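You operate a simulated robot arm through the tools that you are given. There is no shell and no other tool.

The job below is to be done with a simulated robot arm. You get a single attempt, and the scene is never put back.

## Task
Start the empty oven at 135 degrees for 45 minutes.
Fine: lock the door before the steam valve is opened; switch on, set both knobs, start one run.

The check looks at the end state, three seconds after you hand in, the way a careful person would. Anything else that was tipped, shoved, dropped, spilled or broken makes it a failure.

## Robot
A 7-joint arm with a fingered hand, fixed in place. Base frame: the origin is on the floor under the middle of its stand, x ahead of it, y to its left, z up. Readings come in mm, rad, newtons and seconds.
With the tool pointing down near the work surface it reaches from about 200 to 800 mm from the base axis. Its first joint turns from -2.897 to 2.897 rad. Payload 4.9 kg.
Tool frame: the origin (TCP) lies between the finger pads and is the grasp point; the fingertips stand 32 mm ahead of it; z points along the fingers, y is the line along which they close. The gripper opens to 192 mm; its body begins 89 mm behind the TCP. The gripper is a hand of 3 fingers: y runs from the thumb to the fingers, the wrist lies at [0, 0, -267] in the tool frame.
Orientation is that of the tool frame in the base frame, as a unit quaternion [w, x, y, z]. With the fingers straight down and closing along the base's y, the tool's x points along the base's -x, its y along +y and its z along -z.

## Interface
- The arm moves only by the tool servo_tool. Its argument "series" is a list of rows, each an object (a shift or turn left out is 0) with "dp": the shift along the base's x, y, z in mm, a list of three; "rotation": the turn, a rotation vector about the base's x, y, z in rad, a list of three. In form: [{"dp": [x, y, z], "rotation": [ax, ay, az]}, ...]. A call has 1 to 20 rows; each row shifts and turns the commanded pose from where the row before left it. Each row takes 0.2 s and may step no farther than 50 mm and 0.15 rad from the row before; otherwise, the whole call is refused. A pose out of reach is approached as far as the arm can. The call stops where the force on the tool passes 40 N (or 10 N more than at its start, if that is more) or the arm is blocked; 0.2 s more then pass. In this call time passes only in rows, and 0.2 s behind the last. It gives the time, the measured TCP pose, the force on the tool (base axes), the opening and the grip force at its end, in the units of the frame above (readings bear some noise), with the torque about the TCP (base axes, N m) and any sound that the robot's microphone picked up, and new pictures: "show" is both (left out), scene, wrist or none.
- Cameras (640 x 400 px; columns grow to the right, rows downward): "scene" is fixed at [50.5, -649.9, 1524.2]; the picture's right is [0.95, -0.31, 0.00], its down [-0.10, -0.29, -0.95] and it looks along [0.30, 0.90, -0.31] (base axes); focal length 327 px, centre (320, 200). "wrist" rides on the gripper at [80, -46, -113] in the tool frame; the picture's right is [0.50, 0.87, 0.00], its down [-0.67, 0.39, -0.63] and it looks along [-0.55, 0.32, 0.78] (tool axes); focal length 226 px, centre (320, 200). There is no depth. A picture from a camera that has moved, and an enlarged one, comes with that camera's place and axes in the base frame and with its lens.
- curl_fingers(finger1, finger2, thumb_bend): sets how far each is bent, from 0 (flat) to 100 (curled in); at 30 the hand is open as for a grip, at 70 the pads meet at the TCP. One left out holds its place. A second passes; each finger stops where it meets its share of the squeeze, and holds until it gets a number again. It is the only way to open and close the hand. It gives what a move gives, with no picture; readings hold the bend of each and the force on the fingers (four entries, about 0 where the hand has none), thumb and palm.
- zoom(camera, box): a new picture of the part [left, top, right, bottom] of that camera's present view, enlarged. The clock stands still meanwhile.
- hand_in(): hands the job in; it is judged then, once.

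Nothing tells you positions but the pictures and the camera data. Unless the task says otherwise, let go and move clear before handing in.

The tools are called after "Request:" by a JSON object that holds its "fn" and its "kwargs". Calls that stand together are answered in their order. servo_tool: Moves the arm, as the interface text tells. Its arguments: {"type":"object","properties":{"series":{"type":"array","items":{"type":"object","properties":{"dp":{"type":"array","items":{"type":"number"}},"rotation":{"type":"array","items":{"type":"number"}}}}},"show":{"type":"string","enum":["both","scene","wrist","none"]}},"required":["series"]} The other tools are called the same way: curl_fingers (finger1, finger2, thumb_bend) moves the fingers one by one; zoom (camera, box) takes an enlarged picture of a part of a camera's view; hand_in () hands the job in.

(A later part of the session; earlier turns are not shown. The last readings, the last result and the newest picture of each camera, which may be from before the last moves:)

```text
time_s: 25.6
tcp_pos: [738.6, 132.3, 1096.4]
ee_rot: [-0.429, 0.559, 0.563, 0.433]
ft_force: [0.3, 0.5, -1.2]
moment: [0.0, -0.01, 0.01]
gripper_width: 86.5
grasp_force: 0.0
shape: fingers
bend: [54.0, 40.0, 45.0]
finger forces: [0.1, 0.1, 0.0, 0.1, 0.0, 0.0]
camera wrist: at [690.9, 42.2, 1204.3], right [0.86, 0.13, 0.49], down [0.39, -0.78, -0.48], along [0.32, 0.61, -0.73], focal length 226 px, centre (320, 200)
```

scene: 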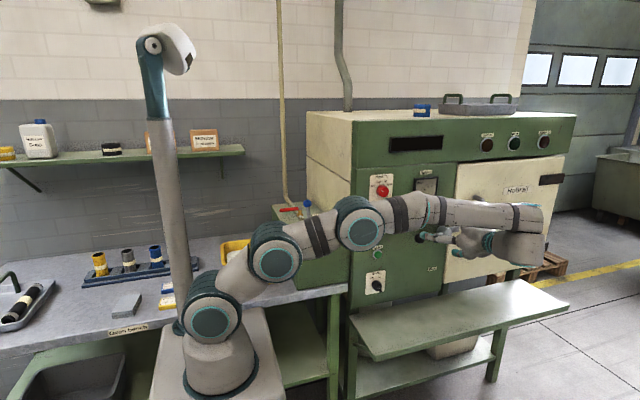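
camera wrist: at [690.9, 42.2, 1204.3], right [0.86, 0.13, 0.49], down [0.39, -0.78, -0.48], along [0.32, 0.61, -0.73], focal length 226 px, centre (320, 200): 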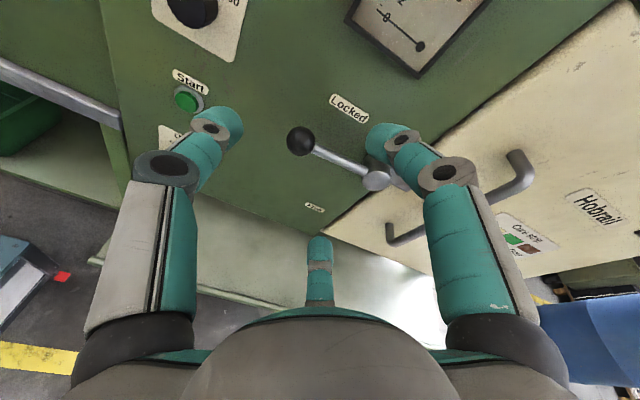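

The lever now stays put at the locked position. Next comes the steam valve, whose pivot is about [370, 610, 1069], with the handle lying along −x across a pipe that runs along y. I'll swing the hand away from the panel, back to pointing down, left of the oven.

Request:
{"fn": "servo_tool", "kwargs": {"series": [{"dp": [-20, -4, 15], "rotation": [-0.1456, 0, 0]}, {"dp": [-20, -4, 15], "rotation": [-0.1456, 0, 0]}, {"dp": [-20, -4, 15], "rotation": [-0.1456, 0, 0]}, {"dp": [-20, -4, 15], "rotation": [-0.1456, 0, 0]}, {"dp": [-20, -4, 15], "rotation": [-0.1456, 0, 0]}, {"dp": [-20, -4, 15], "rotation": [-0.1456, 0, 0]}, {"dp": [-20, -4, 15], "rotation": [-0.1456, 0, 0]}, {"dp": [-20, -4, 15], "rotation": [-0.1456, 0, 0]}, {"dp": [-20, -4, 15], "rotation": [-0.1456, 0, 0]}, {"dp": [-19, 5, 6], "rotation": [0, 0, 0.1428]}, {"dp": [-19, 5, 6], "rotation": [0, 0, 0.1428]}, {"dp": [-19, 5, 6], "rotation": [0, 0, 0.1428]}, {"dp": [-19, 5, 6], "rotation": [0, 0, 0.1428]}, {"dp": [-19, 5, 6], "rotation": [0, 0, 0.1428]}, {"dp": [-19, 5, 6], "rotation": [0, 0, 0.1428]}, {"dp": [-19, 5, 6], "rotation": [0, 0, 0.1428]}, {"dp": [-19, 5, 6], "rotation": [0, 0, 0.1428]}, {"dp": [-19, 5, 6], "rotation": [0, 0, 0.1428]}, {"dp": [-19, 5, 6], "rotation": [0, 0, 0.1428]}, {"dp": [-19, 5, 6], "rotation": [0, 0, 0.1428]}], "show": "both"}}

```text
time_s: 29.8
tcp_pos: [348.8, 150.2, 1299.0]
ee_rot: [0.0, -0.005, 1.0, 0.002]
ft_force: [0.3, 0.1, -0.6]
moment: [0.0, -0.05, 0.03]
gripper_width: 86.6
grasp_force: 0.1
shape: fingers
bend: [54.0, 40.0, 45.0]
finger forces: [0.1, 0.0, 0.0, 0.0, 0.1, 0.0]
camera wrist: at [270.7, 102.2, 1412.7], right [-0.51, 0.86, 0.0], down [0.67, 0.39, 0.63], along [0.54, 0.32, -0.77], focal length 226 px, centre (320, 200)
```

scene: 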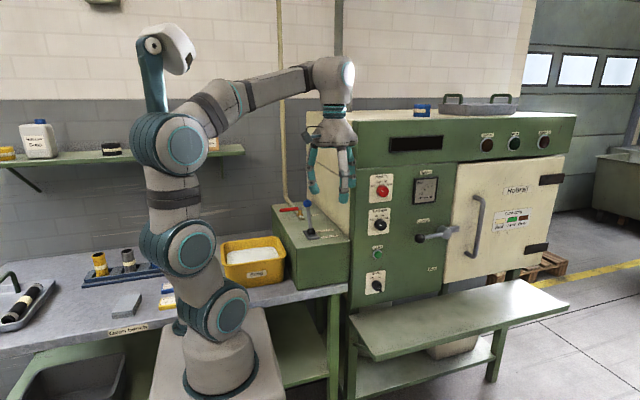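
wrist: 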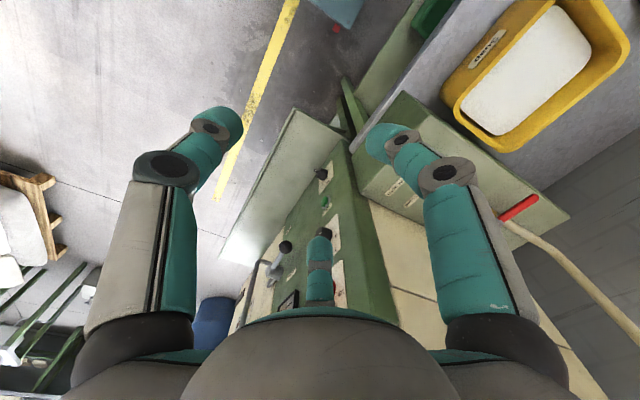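

The lever shows locked in the scene. I'll close the fingers and move above the side box to see the steam valve from above.

Request:
{"fn": "curl_fingers", "kwargs": {"finger1": 70, "finger2": 70, "thumb_bend": 70}}

Request:
{"fn": "servo_tool", "kwargs": {"series": [{"dp": [-10, 45, 0]}, {"dp": [-10, 45, 0]}, {"dp": [-10, 45, 0]}, {"dp": [-10, 45, 0]}, {"dp": [-10, 45, 0]}, {"dp": [0, 45, 0]}, {"dp": [0, 45, 0]}, {"dp": [0, 45, 0]}], "show": "both"}}

Request:
{"fn": "zoom", "kwargs": {"camera": "scene", "box": [400, 160, 500, 260]}}

```text
time_s: 30.8
tcp_pos: [350.4, 150.4, 1299.4]
ee_rot: [-0.001, -0.005, 1.0, 0.002]
ft_force: [-1.0, -0.6, 0.2]
moment: [0.01, -0.02, -0.01]
gripper_width: 3.4
grasp_force: 0.2
shape: fingers
bend: [70.0, 69.0, 70.0]
finger forces: [0.1, 0.0, 0.1, 0.0, 0.0, 0.0]
```

```text
time_s: 32.6
tcp_pos: [301.5, 509.2, 1301.1]
ee_rot: [0.0, -0.005, 1.0, 0.003]
ft_force: [-0.7, -0.4, 1.5]
moment: [0.05, -0.04, 0.01]
gripper_width: 3.0
grasp_force: 0.1
shape: fingers
bend: [70.0, 69.0, 70.0]
finger forces: [0.0, 0.0, 0.0, 0.0, 0.0, 0.0]
camera wrist: at [222.0, 461.7, 1413.9], right [-0.51, 0.86, 0.0], down [0.67, 0.39, 0.63], along [0.54, 0.32, -0.77], focal length 226 px, centre (320, 200)
```

scene: 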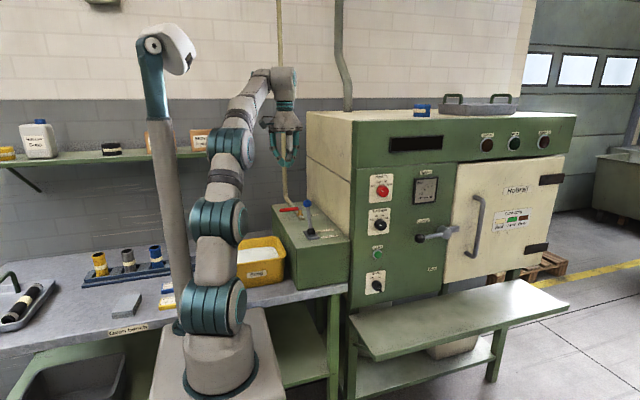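
wrist: 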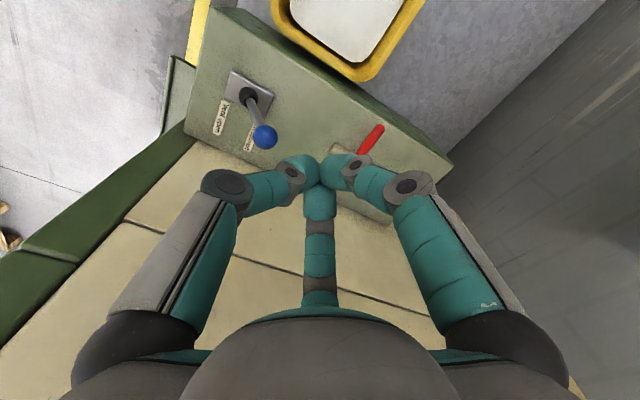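

```text
4.00 times, centred on (450, 210) of scene
camera zoom: at [50.5, -649.9, 1524.2], right [0.95, -0.31, 0.0], down [-0.1, -0.29, -0.95], along [0.3, 0.9, -0.31], focal length 1308 px, centre (-200, 160)
```

zoom: 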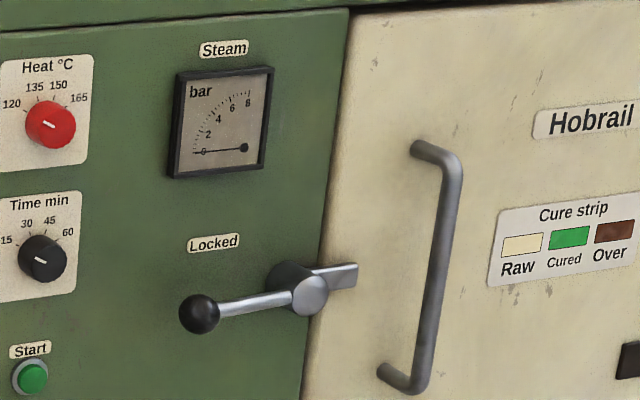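

The lever is horizontal with its latch tongue across the door, so it is locked. Now I'll zoom in on the valve from above.

Request:
{"fn": "zoom", "kwargs": {"camera": "wrist", "box": [200, 60, 460, 230]}}

Request:
{"fn": "zoom", "kwargs": {"camera": "scene", "box": [250, 110, 350, 250]}}

```text
2.35 times, centred on (330, 145) of wrist
camera zoom: at [222.0, 461.7, 1413.9], right [-0.51, 0.86, 0.0], down [0.67, 0.39, 0.63], along [0.54, 0.32, -0.77], focal length 532 px, centre (296, 329)
```

zoom: 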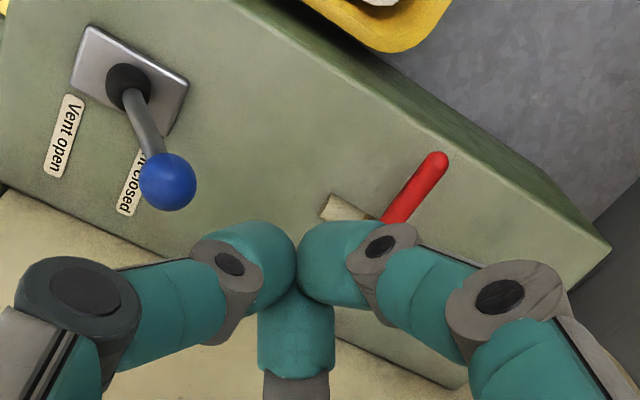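

```text
2.86 times, centred on (300, 180) of scene
camera zoom: at [50.5, -649.9, 1524.2], right [0.95, -0.31, 0.0], down [-0.1, -0.29, -0.95], along [0.3, 0.9, -0.31], focal length 935 px, centre (377, 257)
```

zoom: 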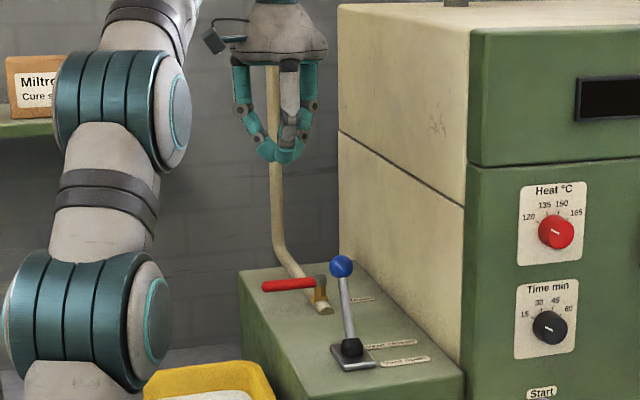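

The handle tip is at about [291, 612, 1065], the pivot about [370, 611] and the box top z≈1030. The vent lever leans to "closed", which is right for steam. I'll bring the closed hand down on the far (+y) side of the handle so it can sweep the handle counter-clockwise into line with the pipe.

Request:
{"fn": "servo_tool", "kwargs": {"series": [{"dp": [4, 41, 0]}, {"dp": [4, 41, 0]}, {"dp": [4, 41, 0]}, {"dp": [4, 41, 0]}, {"dp": [0, 0, -45]}, {"dp": [0, 0, -45]}, {"dp": [0, 0, -45]}], "show": "both"}}

Request:
{"fn": "zoom", "kwargs": {"camera": "scene", "box": [250, 130, 350, 250]}}

```text
time_s: 34.2
tcp_pos: [291.7, 600.4, 1117.0]
ee_rot: [0.0, -0.004, 1.0, 0.003]
ft_force: [0.4, -0.5, 0.4]
moment: [0.05, 0.04, 0.01]
gripper_width: 3.2
grasp_force: 0.0
shape: fingers
bend: [70.0, 69.0, 70.0]
finger forces: [0.0, 0.0, 0.1, 0.0, 0.0, 0.1]
out of reach, approached as far as the arm can: row 2, 3, 4
camera wrist: at [212.3, 552.9, 1231.2], right [-0.51, 0.86, 0.0], down [0.67, 0.39, 0.63], along [0.54, 0.32, -0.77], focal length 226 px, centre (320, 200)
```

scene: 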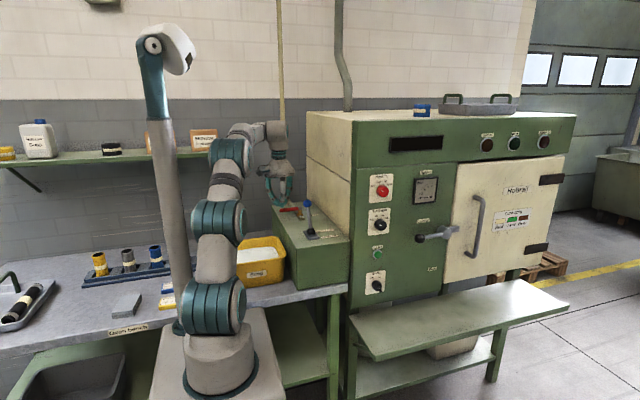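
wrist: 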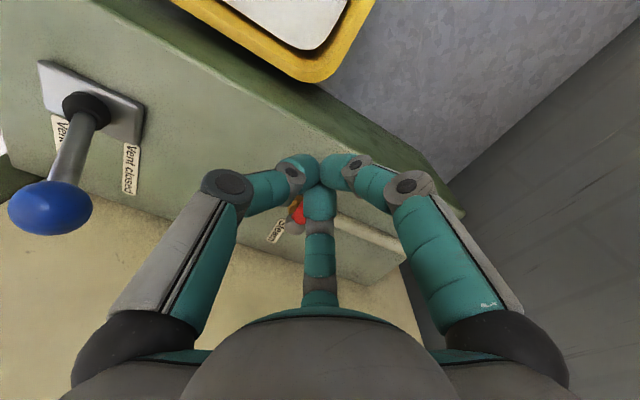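

```text
3.33 times, centred on (300, 190) of scene
camera zoom: at [50.5, -649.9, 1524.2], right [0.95, -0.31, 0.0], down [-0.1, -0.29, -0.95], along [0.3, 0.9, -0.31], focal length 1090 px, centre (387, 233)
```

zoom: 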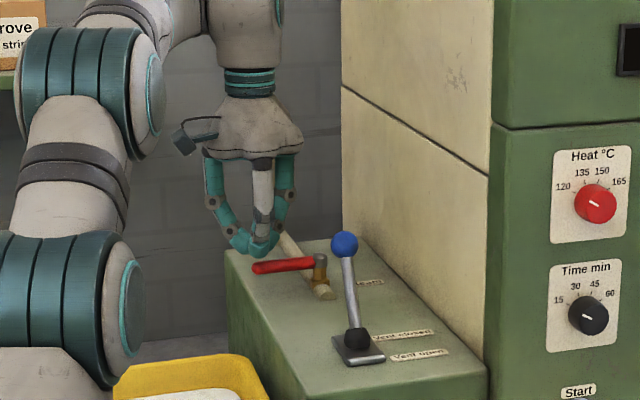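

The hand fell short at the higher height and is now just above the handle tip, with about 10 mm of clearance. I'll lift slightly and extend further in +y at this lower height.

Request:
{"fn": "servo_tool", "kwargs": {"series": [{"dp": [0, 0, 12]}, {"dp": [8, 22, 0]}, {"dp": [8, 22, 0]}, {"dp": [6, 22, 0]}], "show": "both"}}

```text
time_s: 35.2
tcp_pos: [314.3, 668.0, 1108.4]
ee_rot: [-0.007, -0.004, 1.0, -0.013]
ft_force: [0.9, 2.9, -18.3]
moment: [-0.49, 0.11, 0.01]
gripper_width: 3.3
grasp_force: 0.2
shape: fingers
bend: [70.0, 69.0, 70.0]
finger forces: [0.1, 0.1, 0.0, 0.1, 0.1, 0.0]
camera wrist: at [236.9, 623.9, 1224.5], right [-0.51, 0.86, -0.02], down [0.68, 0.41, 0.61], along [0.53, 0.3, -0.79], focal length 226 px, centre (320, 200)
```

scene: 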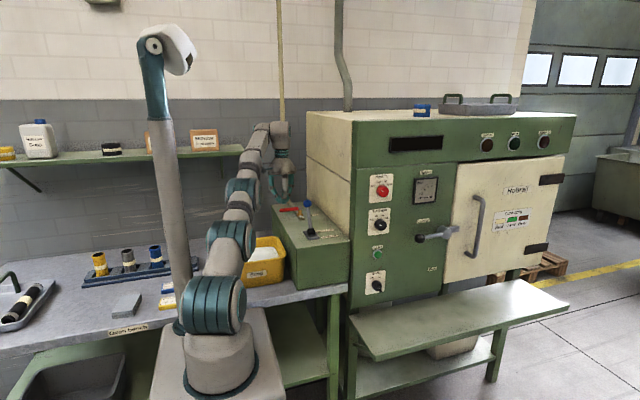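
wrist: 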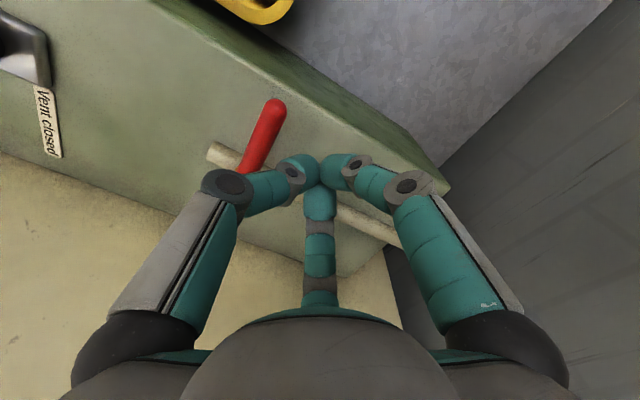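

The force reads −18 N in z while the arm is near full extension, and nothing visible is touching. I'll take a null step to see whether that was only transient.

Request:
{"fn": "servo_tool", "kwargs": {"series": [{"dp": [0, 0, 0]}], "show": "none"}}

Request:
{"fn": "zoom", "kwargs": {"camera": "scene", "box": [200, 100, 350, 250]}}

Request:
{"fn": "zoom", "kwargs": {"camera": "wrist", "box": [180, 80, 460, 255]}}

```text
time_s: 35.6
tcp_pos: [315.1, 667.6, 1128.6]
ee_rot: [0.0, -0.005, 1.0, 0.003]
ft_force: [0.3, 0.7, 1.7]
moment: [0.02, -0.03, 0.0]
gripper_width: 3.4
grasp_force: 0.0
shape: fingers
bend: [70.0, 69.0, 70.0]
finger forces: [0.1, 0.0, 0.1, 0.0, 0.0, 0.0]
```

```text
2.67 times, centred on (275, 175) of scene
camera zoom: at [50.5, -649.9, 1524.2], right [0.95, -0.31, 0.0], down [-0.1, -0.29, -0.95], along [0.3, 0.9, -0.31], focal length 872 px, centre (440, 267)
```

zoom: 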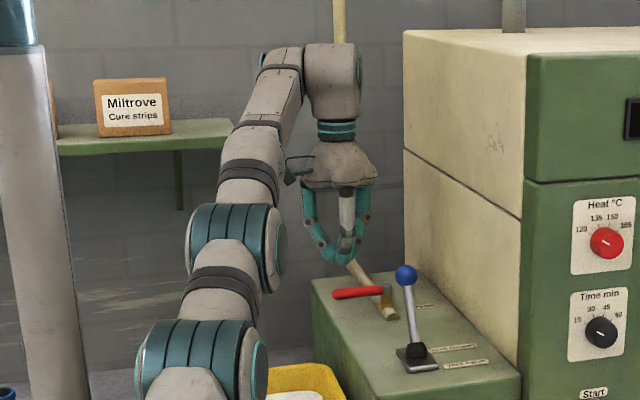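

```text
2.29 times, centred on (320, 168) of wrist
camera zoom: at [235.6, 619.1, 1242.4], right [-0.51, 0.86, 0.01], down [0.67, 0.39, 0.63], along [0.54, 0.33, -0.77], focal length 517 px, centre (320, 274)
```

zoom: 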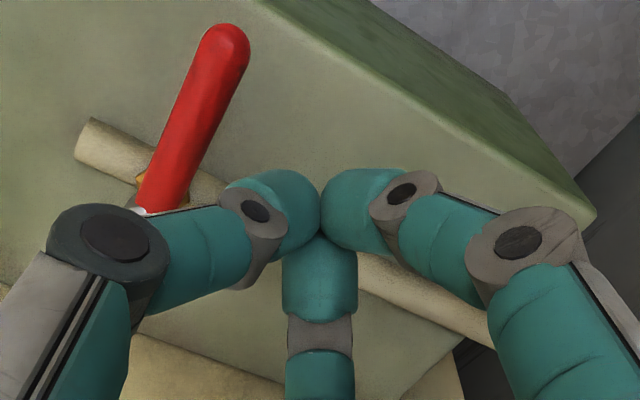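

That was only a posture transient, and the force is back to zero. The closed fist is a blunt cone, so I'll use finger 2 alone, bent so its end is vertical. I'll curl the others away and place the hand left of the handle so finger 2 sits on its +y side.

Request:
{"fn": "servo_tool", "kwargs": {"series": [{"dp": [0, 0, 25]}, {"dp": [-25, -20, 0]}, {"dp": [-25, -20, 0]}, {"dp": [-25, -22, 0]}], "show": "none"}}

Request:
{"fn": "curl_fingers", "kwargs": {"finger1": 90, "finger2": 45, "thumb_bend": 90}}

Request:
{"fn": "servo_tool", "kwargs": {"series": [{"dp": [0, 0, 0]}], "show": "both"}}

Request:
{"fn": "zoom", "kwargs": {"camera": "scene", "box": [220, 110, 340, 250]}}

Request:
{"fn": "zoom", "kwargs": {"camera": "wrist", "box": [180, 80, 460, 255]}}

```text
time_s: 36.6
tcp_pos: [235.8, 595.6, 1145.2]
ee_rot: [0.0, -0.005, 1.0, 0.0]
ft_force: [0.1, 0.2, -1.1]
moment: [0.02, 0.01, 0.0]
gripper_width: 3.4
grasp_force: 0.0
shape: fingers
bend: [70.0, 69.0, 70.0]
finger forces: [0.1, 0.0, 0.0, 0.0, 0.0, 0.1]
out of reach, approached as far as the arm can: row 1
```

```text
time_s: 37.6
tcp_pos: [237.3, 596.2, 1146.1]
ee_rot: [-0.001, -0.004, 1.0, 0.002]
ft_force: [-0.3, 0.5, 0.0]
moment: [0.01, -0.01, 0.01]
gripper_width: 0.1
grasp_force: 0.1
shape: fingers
bend: [87.0, 45.0, 82.0]
finger forces: [0.1, 0.0, 0.0, 0.1, 0.0, 0.0]
```

```text
time_s: 38.0
tcp_pos: [236.9, 597.4, 1146.2]
ee_rot: [0.0, -0.004, 1.0, 0.002]
ft_force: [0.0, 0.2, -1.0]
moment: [-0.03, 0.02, -0.05]
gripper_width: 0.2
grasp_force: 0.1
shape: fingers
bend: [87.0, 45.0, 82.0]
finger forces: [0.1, 0.1, 0.0, 0.0, 0.0, 0.0]
camera wrist: at [158.0, 548.9, 1260.6], right [-0.51, 0.86, 0.0], down [0.67, 0.39, 0.63], along [0.54, 0.32, -0.77], focal length 226 px, centre (320, 200)
```

scene: 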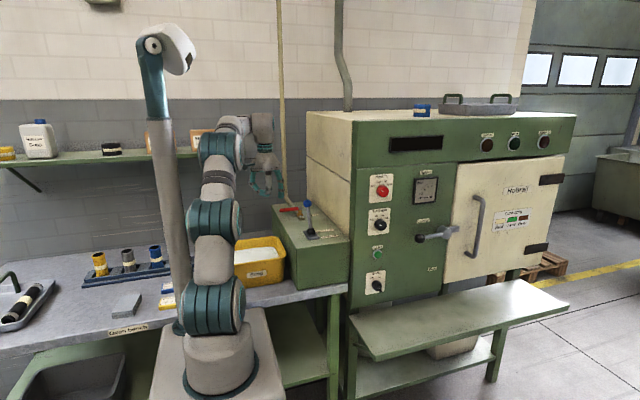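
wrist: 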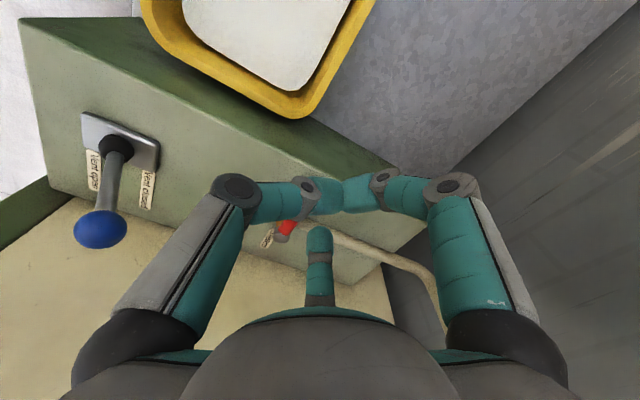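

```text
2.86 times, centred on (280, 180) of scene
camera zoom: at [50.5, -649.9, 1524.2], right [0.95, -0.31, 0.0], down [-0.1, -0.29, -0.95], along [0.3, 0.9, -0.31], focal length 935 px, centre (434, 257)
```

zoom: 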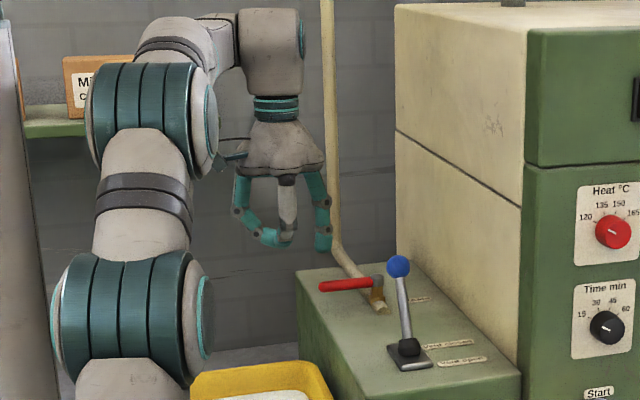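

```text
2.29 times, centred on (320, 168) of wrist
camera zoom: at [158.0, 548.9, 1260.6], right [-0.51, 0.86, 0.0], down [0.67, 0.39, 0.63], along [0.54, 0.32, -0.77], focal length 517 px, centre (320, 274)
```

zoom: 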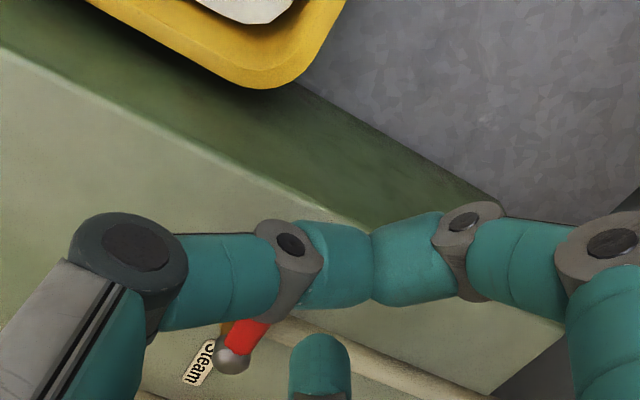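

Finger 2 hangs vertically at about [294, 630], with its tip about 36 mm below the TCP. I'll shift it to just behind the handle and lower it beside the handle, keeping the tip around z≈1057 so it stays above the pipe.

Request:
{"fn": "servo_tool", "kwargs": {"series": [{"dp": [11, 9, 0]}, {"dp": [11, 9, 0]}, {"dp": [0, 0, -26]}, {"dp": [0, 0, -26]}], "show": "both"}}

Request:
{"fn": "zoom", "kwargs": {"camera": "scene", "box": [250, 140, 340, 250]}}

Request:
{"fn": "zoom", "kwargs": {"camera": "wrist", "box": [220, 150, 420, 290]}}

```text
time_s: 39.0
tcp_pos: [259.2, 615.4, 1096.7]
ee_rot: [0.001, -0.004, 1.0, 0.004]
ft_force: [0.6, 0.2, 0.1]
moment: [0.03, 0.0, -0.03]
gripper_width: 0.0
grasp_force: 0.0
shape: fingers
bend: [87.0, 45.0, 82.0]
finger forces: [0.0, 0.0, 0.0, 0.1, 0.0, 0.0]
camera wrist: at [180.0, 566.8, 1210.3], right [-0.51, 0.86, 0.0], down [0.67, 0.39, 0.63], along [0.54, 0.32, -0.77], focal length 226 px, centre (320, 200)
```

scene: 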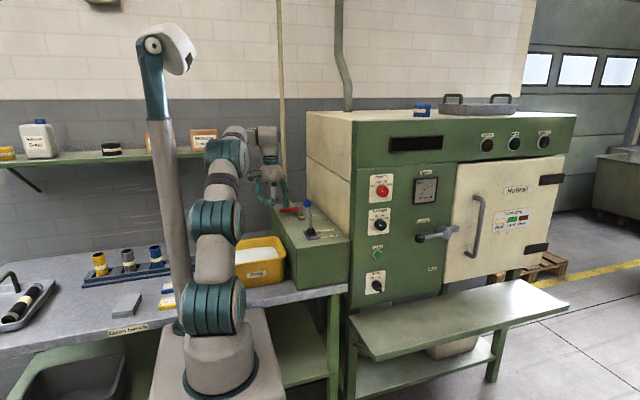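
wrist: 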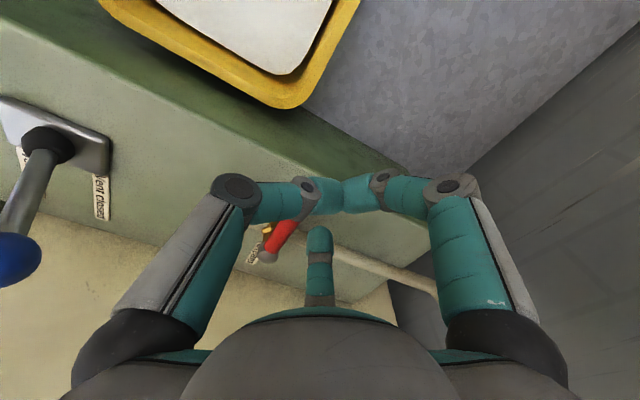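

```text
3.64 times, centred on (295, 195) of scene
camera zoom: at [50.5, -649.9, 1524.2], right [0.95, -0.31, 0.0], down [-0.1, -0.29, -0.95], along [0.3, 0.9, -0.31], focal length 1190 px, centre (411, 218)
```

zoom: 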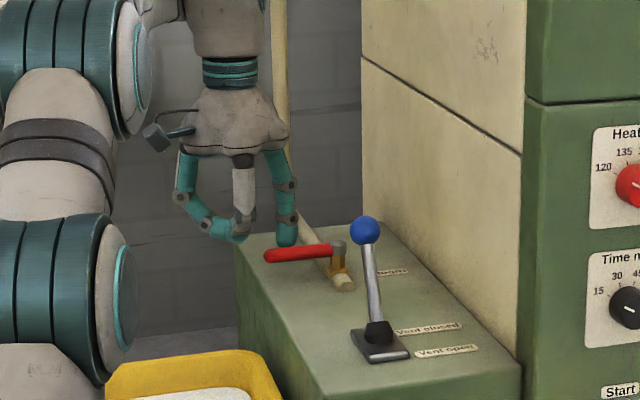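

```text
2.86 times, centred on (320, 220) of wrist
camera zoom: at [180.0, 566.8, 1210.3], right [-0.51, 0.86, 0.0], down [0.67, 0.39, 0.63], along [0.54, 0.32, -0.77], focal length 646 px, centre (320, 143)
```

zoom: 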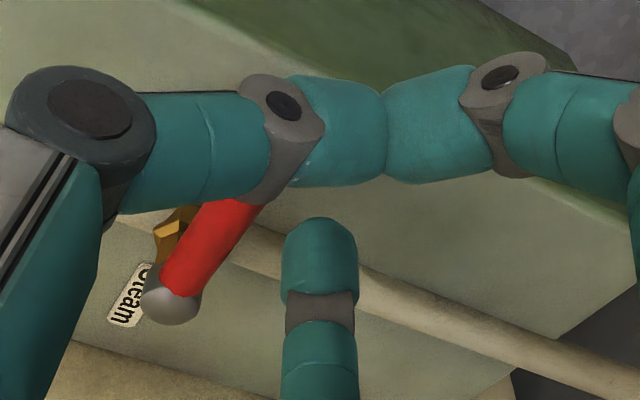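

Finger 2 is now behind the handle at the right height. I'll sweep it toward −y along the arc and watch the force and the view.

Request:
{"fn": "servo_tool", "kwargs": {"series": [{"dp": [0, -7, 0]}, {"dp": [0, -7, 0]}, {"dp": [-2.4, -8.8, 0]}, {"dp": [-1.1, -9.2, 0]}, {"dp": [0.4, -9.2, 0]}], "show": "both"}}

Request:
{"fn": "zoom", "kwargs": {"camera": "scene", "box": [250, 140, 340, 250]}}

```text
time_s: 40.2
tcp_pos: [255.2, 572.5, 1095.9]
ee_rot: [0.0, -0.004, 1.0, 0.002]
ft_force: [0.3, 1.0, 0.5]
moment: [0.04, -0.08, 0.05]
gripper_width: 0.0
grasp_force: 0.8
shape: fingers
bend: [87.0, 44.0, 82.0]
finger forces: [0.0, 1.2, 0.1, 0.1, 0.0, 0.0]
camera wrist: at [176.5, 524.9, 1210.2], right [-0.51, 0.86, 0.0], down [0.67, 0.39, 0.63], along [0.54, 0.32, -0.77], focal length 226 px, centre (320, 200)
```

scene: 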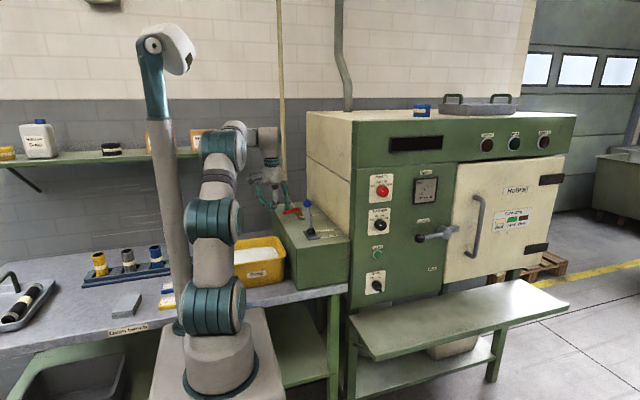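
wrist: 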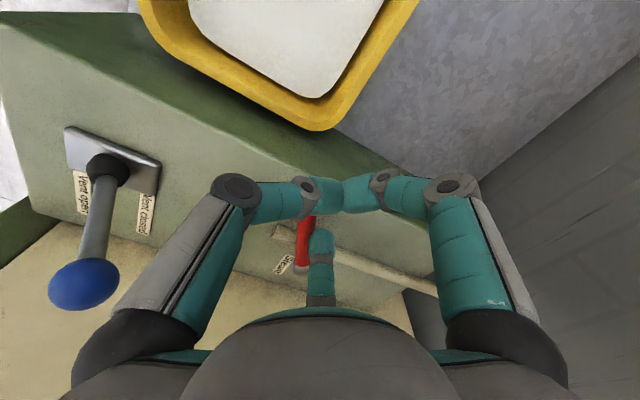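

```text
3.64 times, centred on (295, 195) of scene
camera zoom: at [50.5, -649.9, 1524.2], right [0.95, -0.31, 0.0], down [-0.1, -0.29, -0.95], along [0.3, 0.9, -0.31], focal length 1190 px, centre (411, 218)
```

zoom: 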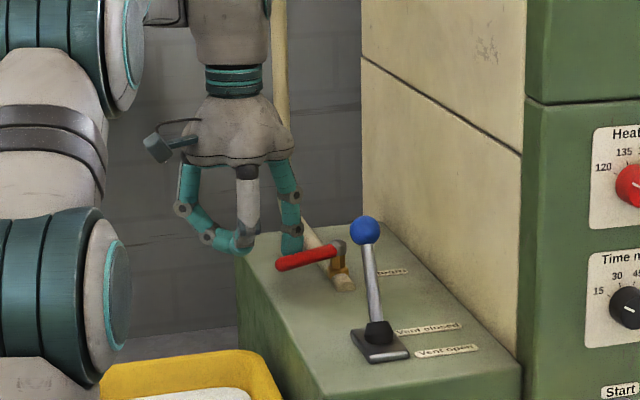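

The handle turns easily (about 1 N) in this direction. I'll continue the sweep to bring it in line with the pipe.

Request:
{"fn": "servo_tool", "kwargs": {"series": [{"dp": [1.8, -8.9, 0]}, {"dp": [3.3, -8.7, 0]}, {"dp": [4.5, -7.9, 0]}, {"dp": [5.7, -7.2, 0]}, {"dp": [6.8, -6.2, 0]}], "show": "both"}}

Request:
{"fn": "zoom", "kwargs": {"camera": "scene", "box": [250, 140, 340, 250]}}

```text
time_s: 41.4
tcp_pos: [277.2, 533.7, 1094.9]
ee_rot: [0.0, -0.005, 1.0, 0.002]
ft_force: [0.1, 0.7, 1.0]
moment: [0.02, -0.02, 0.11]
gripper_width: 0.0
grasp_force: 0.2
shape: fingers
bend: [87.0, 45.0, 82.0]
finger forces: [0.0, 1.1, 0.1, 0.0, 0.0, 0.0]
camera wrist: at [197.8, 486.7, 1209.1], right [-0.51, 0.86, 0.0], down [0.67, 0.39, 0.63], along [0.54, 0.32, -0.77], focal length 226 px, centre (320, 200)
```

scene: 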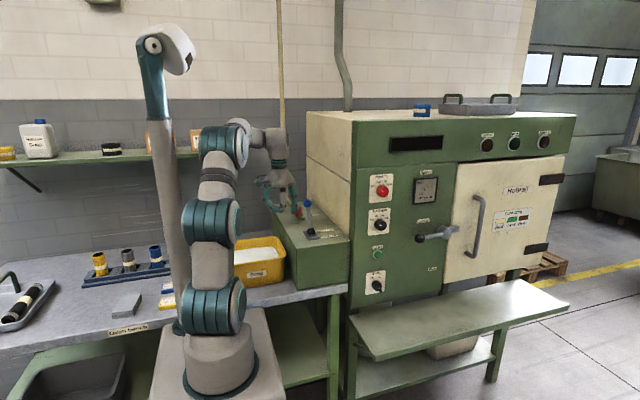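
wrist: 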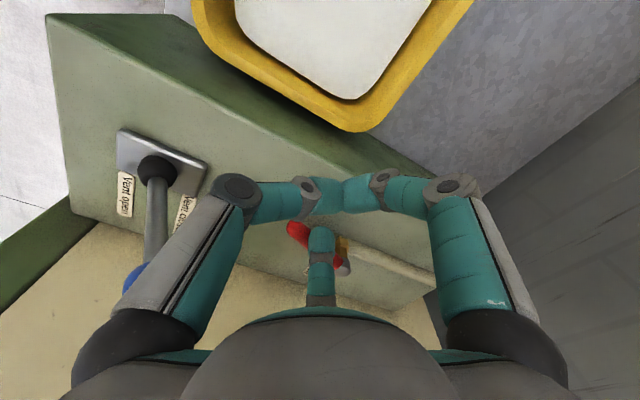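

```text
3.64 times, centred on (295, 195) of scene
camera zoom: at [50.5, -649.9, 1524.2], right [0.95, -0.31, 0.0], down [-0.1, -0.29, -0.95], along [0.3, 0.9, -0.31], focal length 1190 px, centre (411, 218)
```

zoom: 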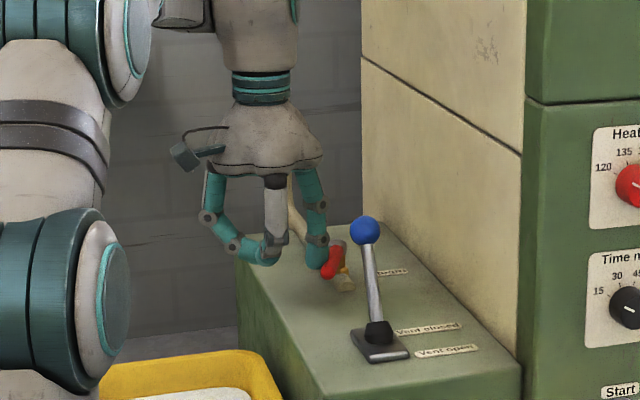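

It is nearly in line. I'll make the last bit of the sweep to reach its stop.

Request:
{"fn": "servo_tool", "kwargs": {"series": [{"dp": [7.6, -5.1, 0]}, {"dp": [8.4, -3.8, 0]}, {"dp": [5, -0.5, 0]}, {"dp": [5, 0, 0]}], "show": "both"}}

Request:
{"fn": "zoom", "kwargs": {"camera": "scene", "box": [250, 140, 340, 250]}}

Request:
{"fn": "zoom", "kwargs": {"camera": "wrist", "box": [220, 150, 420, 290]}}

```text
time_s: 42.4
tcp_pos: [304.9, 525.6, 1096.9]
ee_rot: [0.0, -0.005, 1.0, 0.002]
ft_force: [-3.9, 0.2, 2.1]
moment: [0.08, -0.02, 0.15]
gripper_width: 0.0
grasp_force: 2.8
shape: fingers
bend: [87.0, 47.0, 82.0]
finger forces: [0.1, 4.7, 0.1, 0.0, 0.0, 0.0]
camera wrist: at [225.3, 477.4, 1210.2], right [-0.51, 0.86, 0.0], down [0.67, 0.39, 0.63], along [0.54, 0.32, -0.77], focal length 226 px, centre (320, 200)
```

scene: 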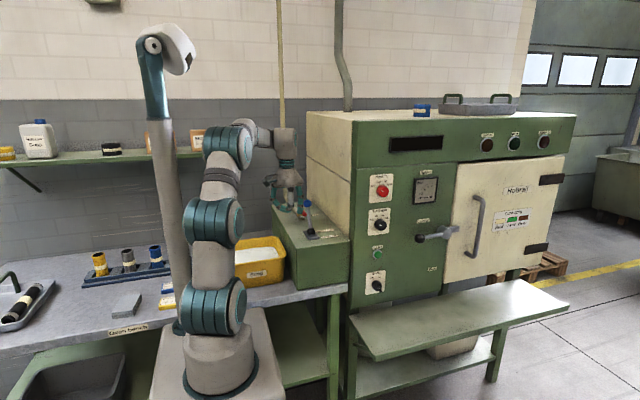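
wrist: 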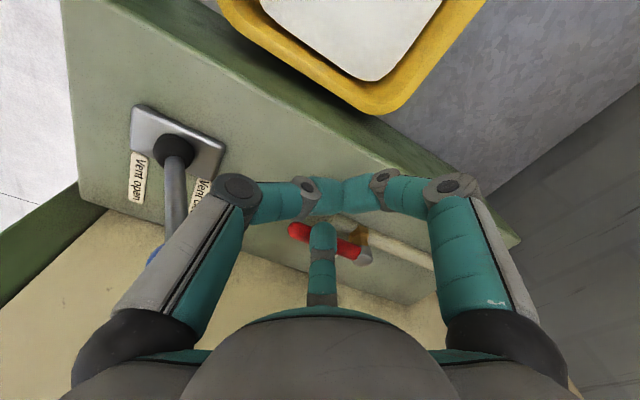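

```text
3.64 times, centred on (295, 195) of scene
camera zoom: at [50.5, -649.9, 1524.2], right [0.95, -0.31, 0.0], down [-0.1, -0.29, -0.95], along [0.3, 0.9, -0.31], focal length 1190 px, centre (411, 218)
```

zoom: 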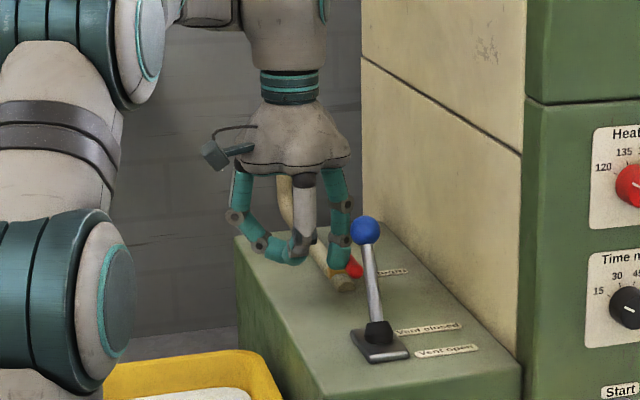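

```text
2.86 times, centred on (320, 220) of wrist
camera zoom: at [225.3, 477.4, 1210.2], right [-0.51, 0.86, 0.0], down [0.67, 0.39, 0.63], along [0.54, 0.32, -0.77], focal length 646 px, centre (320, 143)
```

zoom: 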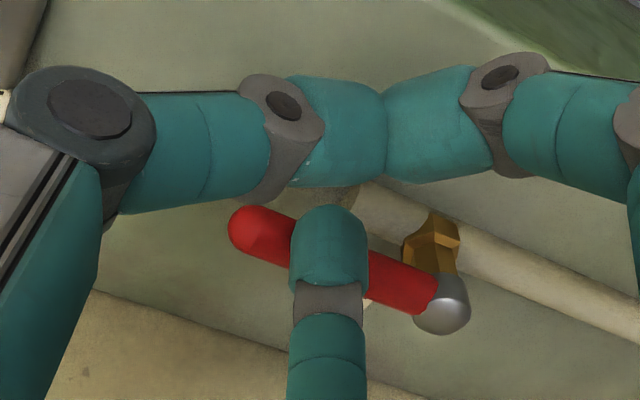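

The handle looks parallel with the pipe and now resists at about 4–5 N. I'll check the gauge and the "Steam in" lamp.

Request:
{"fn": "zoom", "kwargs": {"camera": "scene", "box": [400, 120, 560, 220]}}

Request:
{"fn": "servo_tool", "kwargs": {"series": [{"dp": [4, 0, 0]}, {"dp": [4, 0, 0]}], "show": "wrist"}}

Request:
{"fn": "zoom", "kwargs": {"camera": "scene", "box": [400, 120, 560, 220]}}

Request:
{"fn": "zoom", "kwargs": {"camera": "wrist", "box": [220, 150, 420, 290]}}

```text
4.00 times, centred on (480, 170) of scene
camera zoom: at [50.5, -649.9, 1524.2], right [0.95, -0.31, 0.0], down [-0.1, -0.29, -0.95], along [0.3, 0.9, -0.31], focal length 1308 px, centre (-320, 320)
```

zoom: 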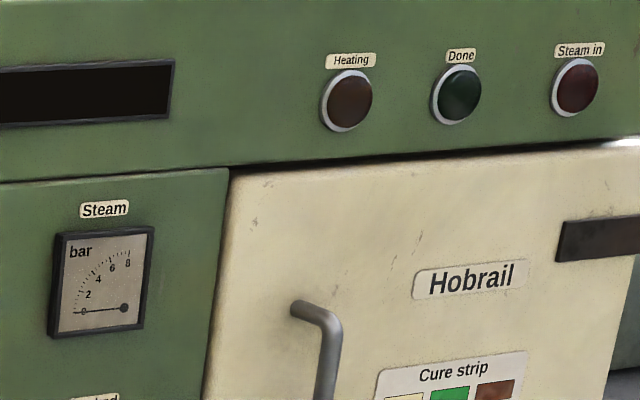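

```text
time_s: 43.0
tcp_pos: [310.3, 525.3, 1096.3]
ee_rot: [0.0, -0.005, 1.0, 0.002]
ft_force: [-7.1, 0.4, 9.0]
moment: [0.33, -0.21, 0.36]
gripper_width: 0.0
grasp_force: 5.8
shape: fingers
bend: [87.0, 49.0, 82.0]
finger forces: [0.0, 11.7, 0.1, 0.1, 0.1, 0.0]
camera wrist: at [232.4, 477.1, 1210.3], right [-0.51, 0.86, 0.0], down [0.67, 0.39, 0.63], along [0.54, 0.33, -0.77], focal length 226 px, centre (320, 200)
```

wrist: 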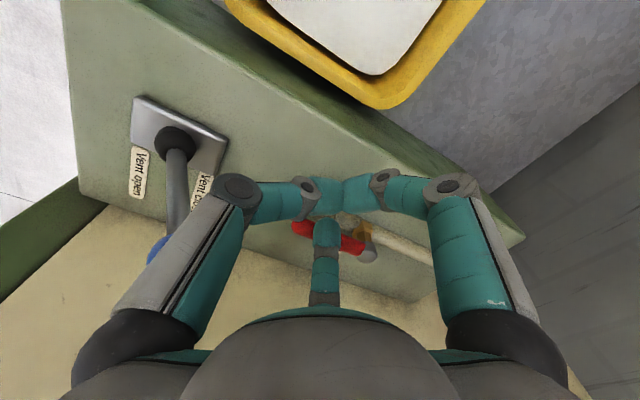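

```text
4.00 times, centred on (480, 170) of scene
camera zoom: at [50.5, -649.9, 1524.2], right [0.95, -0.31, 0.0], down [-0.1, -0.29, -0.95], along [0.3, 0.9, -0.31], focal length 1308 px, centre (-320, 320)
```

zoom: 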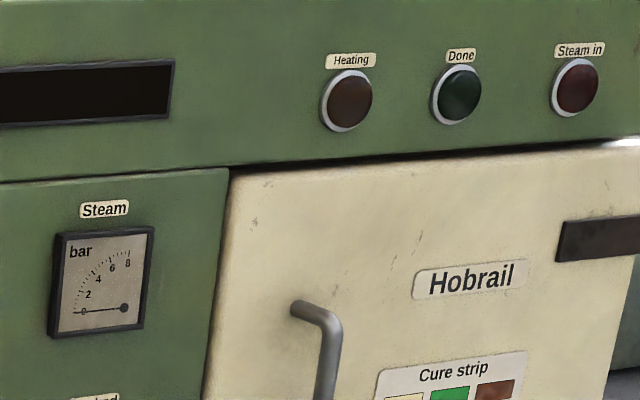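

```text
2.86 times, centred on (320, 220) of wrist
camera zoom: at [232.4, 477.1, 1210.3], right [-0.51, 0.86, 0.0], down [0.67, 0.39, 0.63], along [0.54, 0.33, -0.77], focal length 646 px, centre (320, 143)
```

zoom: 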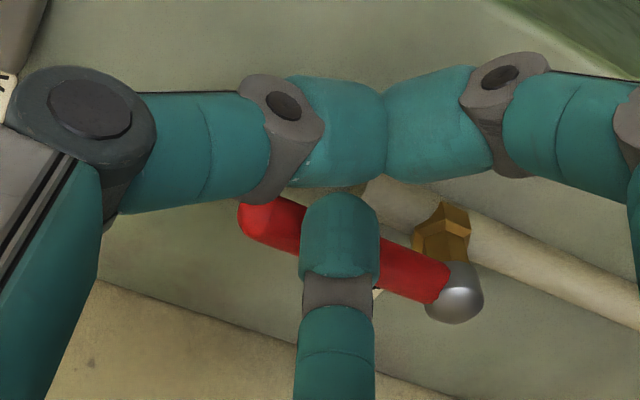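

The handle is at its stop, with 12 N on the finger and no movement. The gauge still reads 0 and the lamp is dark, but the oven has no power yet. I'll back off and check how the handle sits.

Request:
{"fn": "servo_tool", "kwargs": {"series": [{"dp": [-15, 4, 0]}, {"dp": [-20, 5, 15]}, {"dp": [-20, 0, 40]}, {"dp": [-10, -10, 40]}, {"dp": [0, -30, 40]}], "show": "both"}}

Request:
{"fn": "zoom", "kwargs": {"camera": "scene", "box": [250, 160, 350, 250]}}

Request:
{"fn": "zoom", "kwargs": {"camera": "wrist", "box": [160, 80, 480, 280]}}

Request:
{"fn": "zoom", "kwargs": {"camera": "scene", "box": [400, 120, 560, 220]}}

```text
time_s: 44.2
tcp_pos: [247.4, 492.6, 1229.1]
ee_rot: [-0.001, -0.004, 1.0, 0.0]
ft_force: [0.7, 1.0, 0.5]
moment: [-0.02, 0.01, -0.01]
gripper_width: 0.0
grasp_force: 0.0
shape: fingers
bend: [87.0, 45.0, 82.0]
finger forces: [0.0, 0.0, 0.0, 0.0, 0.1, 0.1]
camera wrist: at [169.0, 445.9, 1342.5], right [-0.51, 0.86, 0.0], down [0.67, 0.39, 0.63], along [0.54, 0.32, -0.78], focal length 226 px, centre (320, 200)
```

scene: 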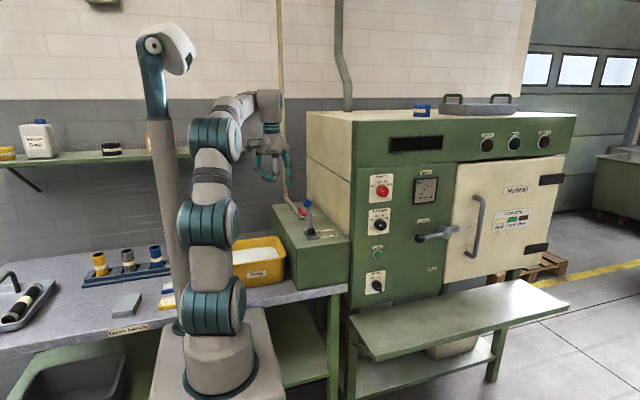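
wrist: 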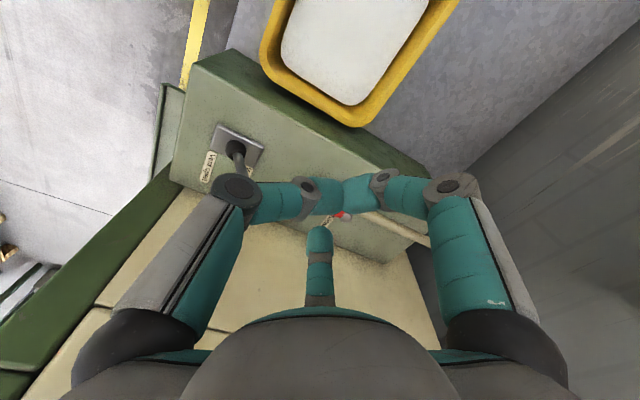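

```text
4.44 times, centred on (300, 205) of scene
camera zoom: at [50.5, -649.9, 1524.2], right [0.95, -0.31, 0.0], down [-0.1, -0.29, -0.95], along [0.3, 0.9, -0.31], focal length 1454 px, centre (409, 178)
```

zoom: 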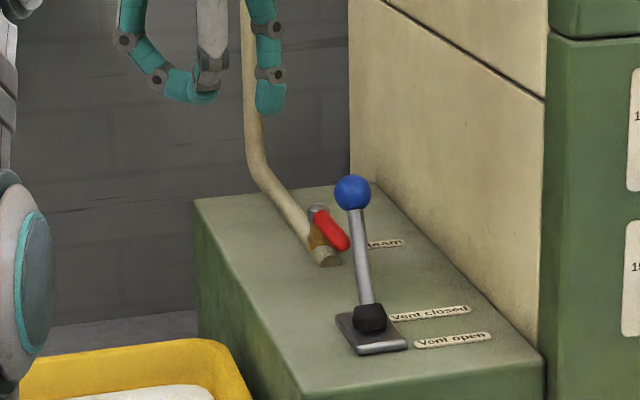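

```text
2.00 times, centred on (320, 180) of wrist
camera zoom: at [169.0, 445.9, 1342.5], right [-0.51, 0.86, 0.0], down [0.67, 0.39, 0.63], along [0.54, 0.32, -0.78], focal length 452 px, centre (320, 240)
```

zoom: 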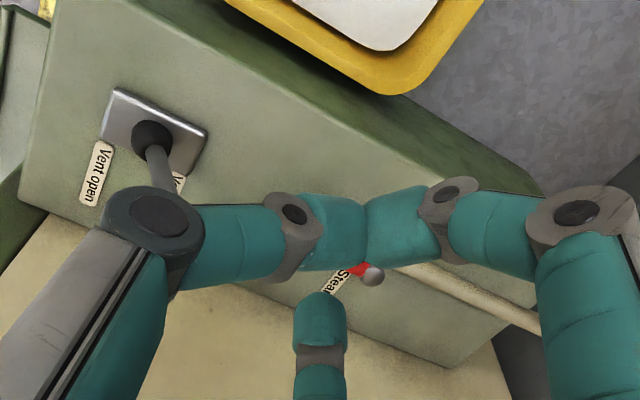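

```text
4.00 times, centred on (480, 170) of scene
camera zoom: at [50.5, -649.9, 1524.2], right [0.95, -0.31, 0.0], down [-0.1, -0.29, -0.95], along [0.3, 0.9, -0.31], focal length 1308 px, centre (-320, 320)
```

zoom: 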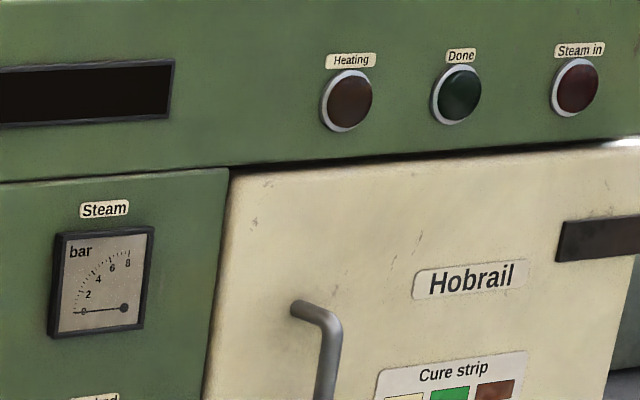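

The valve handle is now parallel with the pipe, so it is open, and the vent lever is untouched at closed. Next I'll take the hand back around to the front and point it at the panel for the oven switch.

Request:
{"fn": "servo_tool", "kwargs": {"series": [{"dp": [10, -40, 14]}, {"dp": [10, -40, 14]}, {"dp": [10, -40, 14]}, {"dp": [10, -40, 14]}, {"dp": [10, -40, 14]}, {"dp": [20, -45, 0]}, {"dp": [20, -45, 0]}, {"dp": [20, -45, 0]}, {"dp": [20, -45, 0]}], "show": "none"}}

Request:
{"fn": "servo_tool", "kwargs": {"series": [{"dp": [20, -5, -25], "rotation": [0.15, 0, 0]}, {"dp": [20, -5, -25], "rotation": [0.15, 0, 0]}, {"dp": [20, -5, -25], "rotation": [0.15, 0, 0]}, {"dp": [20, -5, -25], "rotation": [0.15, 0, 0]}, {"dp": [20, -5, -25], "rotation": [0.15, 0, 0]}, {"dp": [20, -5, -25], "rotation": [0.15, 0, 0]}, {"dp": [20, -5, -25], "rotation": [0.15, 0, 0]}, {"dp": [20, -5, -25], "rotation": [0.15, 0, 0]}, {"dp": [20, -5, -25], "rotation": [0.15, 0, 0]}, {"dp": [20, 0, -25], "rotation": [0.15, 0, 0]}, {"dp": [10, 0, -25], "rotation": [0.0708, 0, 0]}], "show": "both"}}

```text
time_s: 46.2
tcp_pos: [375.7, 109.9, 1299.2]
ee_rot: [0.001, -0.004, 1.0, 0.001]
ft_force: [-0.6, -0.4, 0.4]
moment: [0.01, 0.02, 0.0]
gripper_width: 0.1
grasp_force: 0.1
shape: fingers
bend: [87.0, 45.0, 83.0]
finger forces: [0.1, 0.1, 0.1, 0.1, 0.0, 0.0]
```

```text
time_s: 48.6
tcp_pos: [587.4, 65.8, 1028.2]
ee_rot: [0.005, -0.004, 0.706, 0.709]
ft_force: [0.2, 0.1, 0.5]
moment: [-0.07, -0.01, 0.03]
gripper_width: 0.0
grasp_force: 0.0
shape: fingers
bend: [87.0, 45.0, 83.0]
finger forces: [0.1, 0.0, 0.0, 0.1, 0.1, 0.1]
camera wrist: at [508.7, -46.9, 982.3], right [-0.51, 0.0, 0.86], down [0.67, -0.63, 0.39], along [0.54, 0.77, 0.33], focal length 226 px, centre (320, 200)
```

scene: 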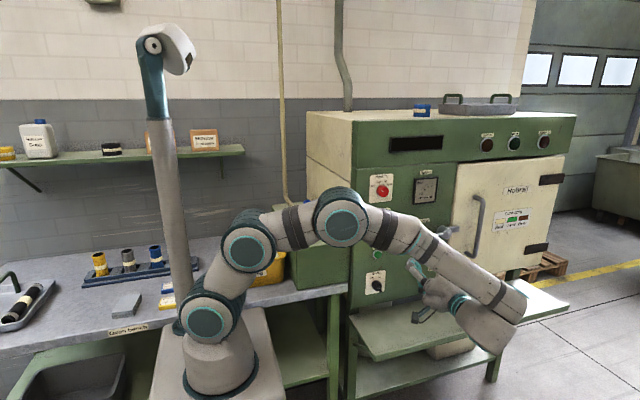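
wrist: 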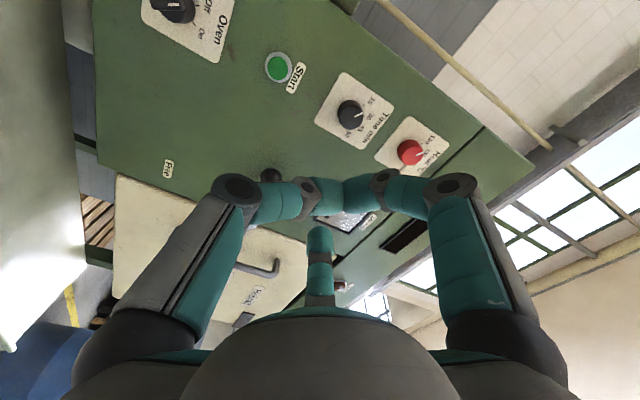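

I now have a good view of the switch column. I'll zoom in on the oven switch and the knobs.

Request:
{"fn": "zoom", "kwargs": {"camera": "wrist", "box": [130, 0, 320, 115]}}

Request:
{"fn": "zoom", "kwargs": {"camera": "wrist", "box": [300, 60, 470, 185]}}

Request:
{"fn": "zoom", "kwargs": {"camera": "scene", "box": [355, 235, 405, 300]}}

```text
3.37 times, centred on (225, 58) of wrist
camera zoom: at [508.7, -46.9, 982.3], right [-0.51, 0.0, 0.86], down [0.67, -0.63, 0.39], along [0.54, 0.77, 0.33], focal length 762 px, centre (640, 680)
```

zoom: 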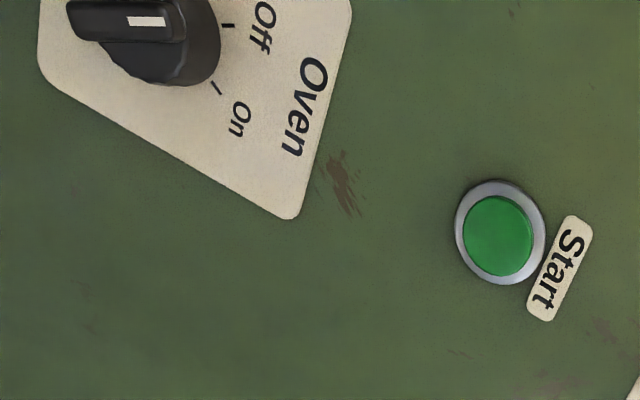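

```text
3.20 times, centred on (385, 122) of wrist
camera zoom: at [508.7, -46.9, 982.3], right [-0.51, 0.0, 0.86], down [0.67, -0.63, 0.39], along [0.54, 0.77, 0.33], focal length 723 px, centre (112, 448)
```

zoom: 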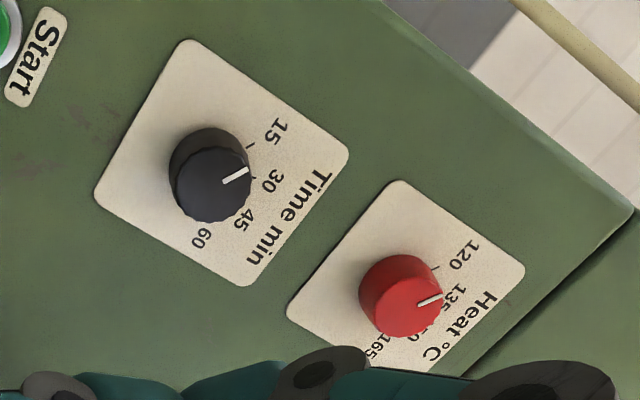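

```text
6.15 times, centred on (380, 268) of scene
camera zoom: at [50.5, -649.9, 1524.2], right [0.95, -0.31, 0.0], down [-0.1, -0.29, -0.95], along [0.3, 0.9, -0.31], focal length 2013 px, centre (-49, -215)
```

zoom: 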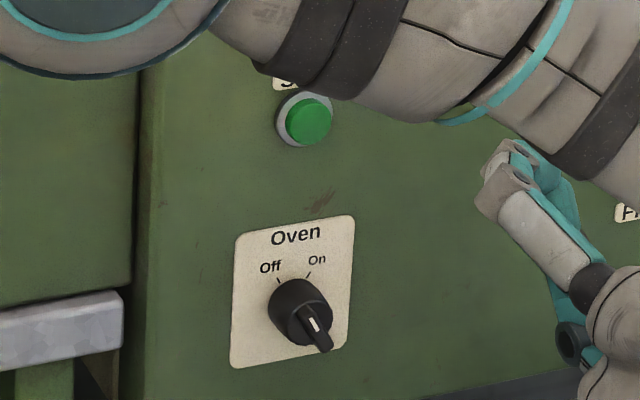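

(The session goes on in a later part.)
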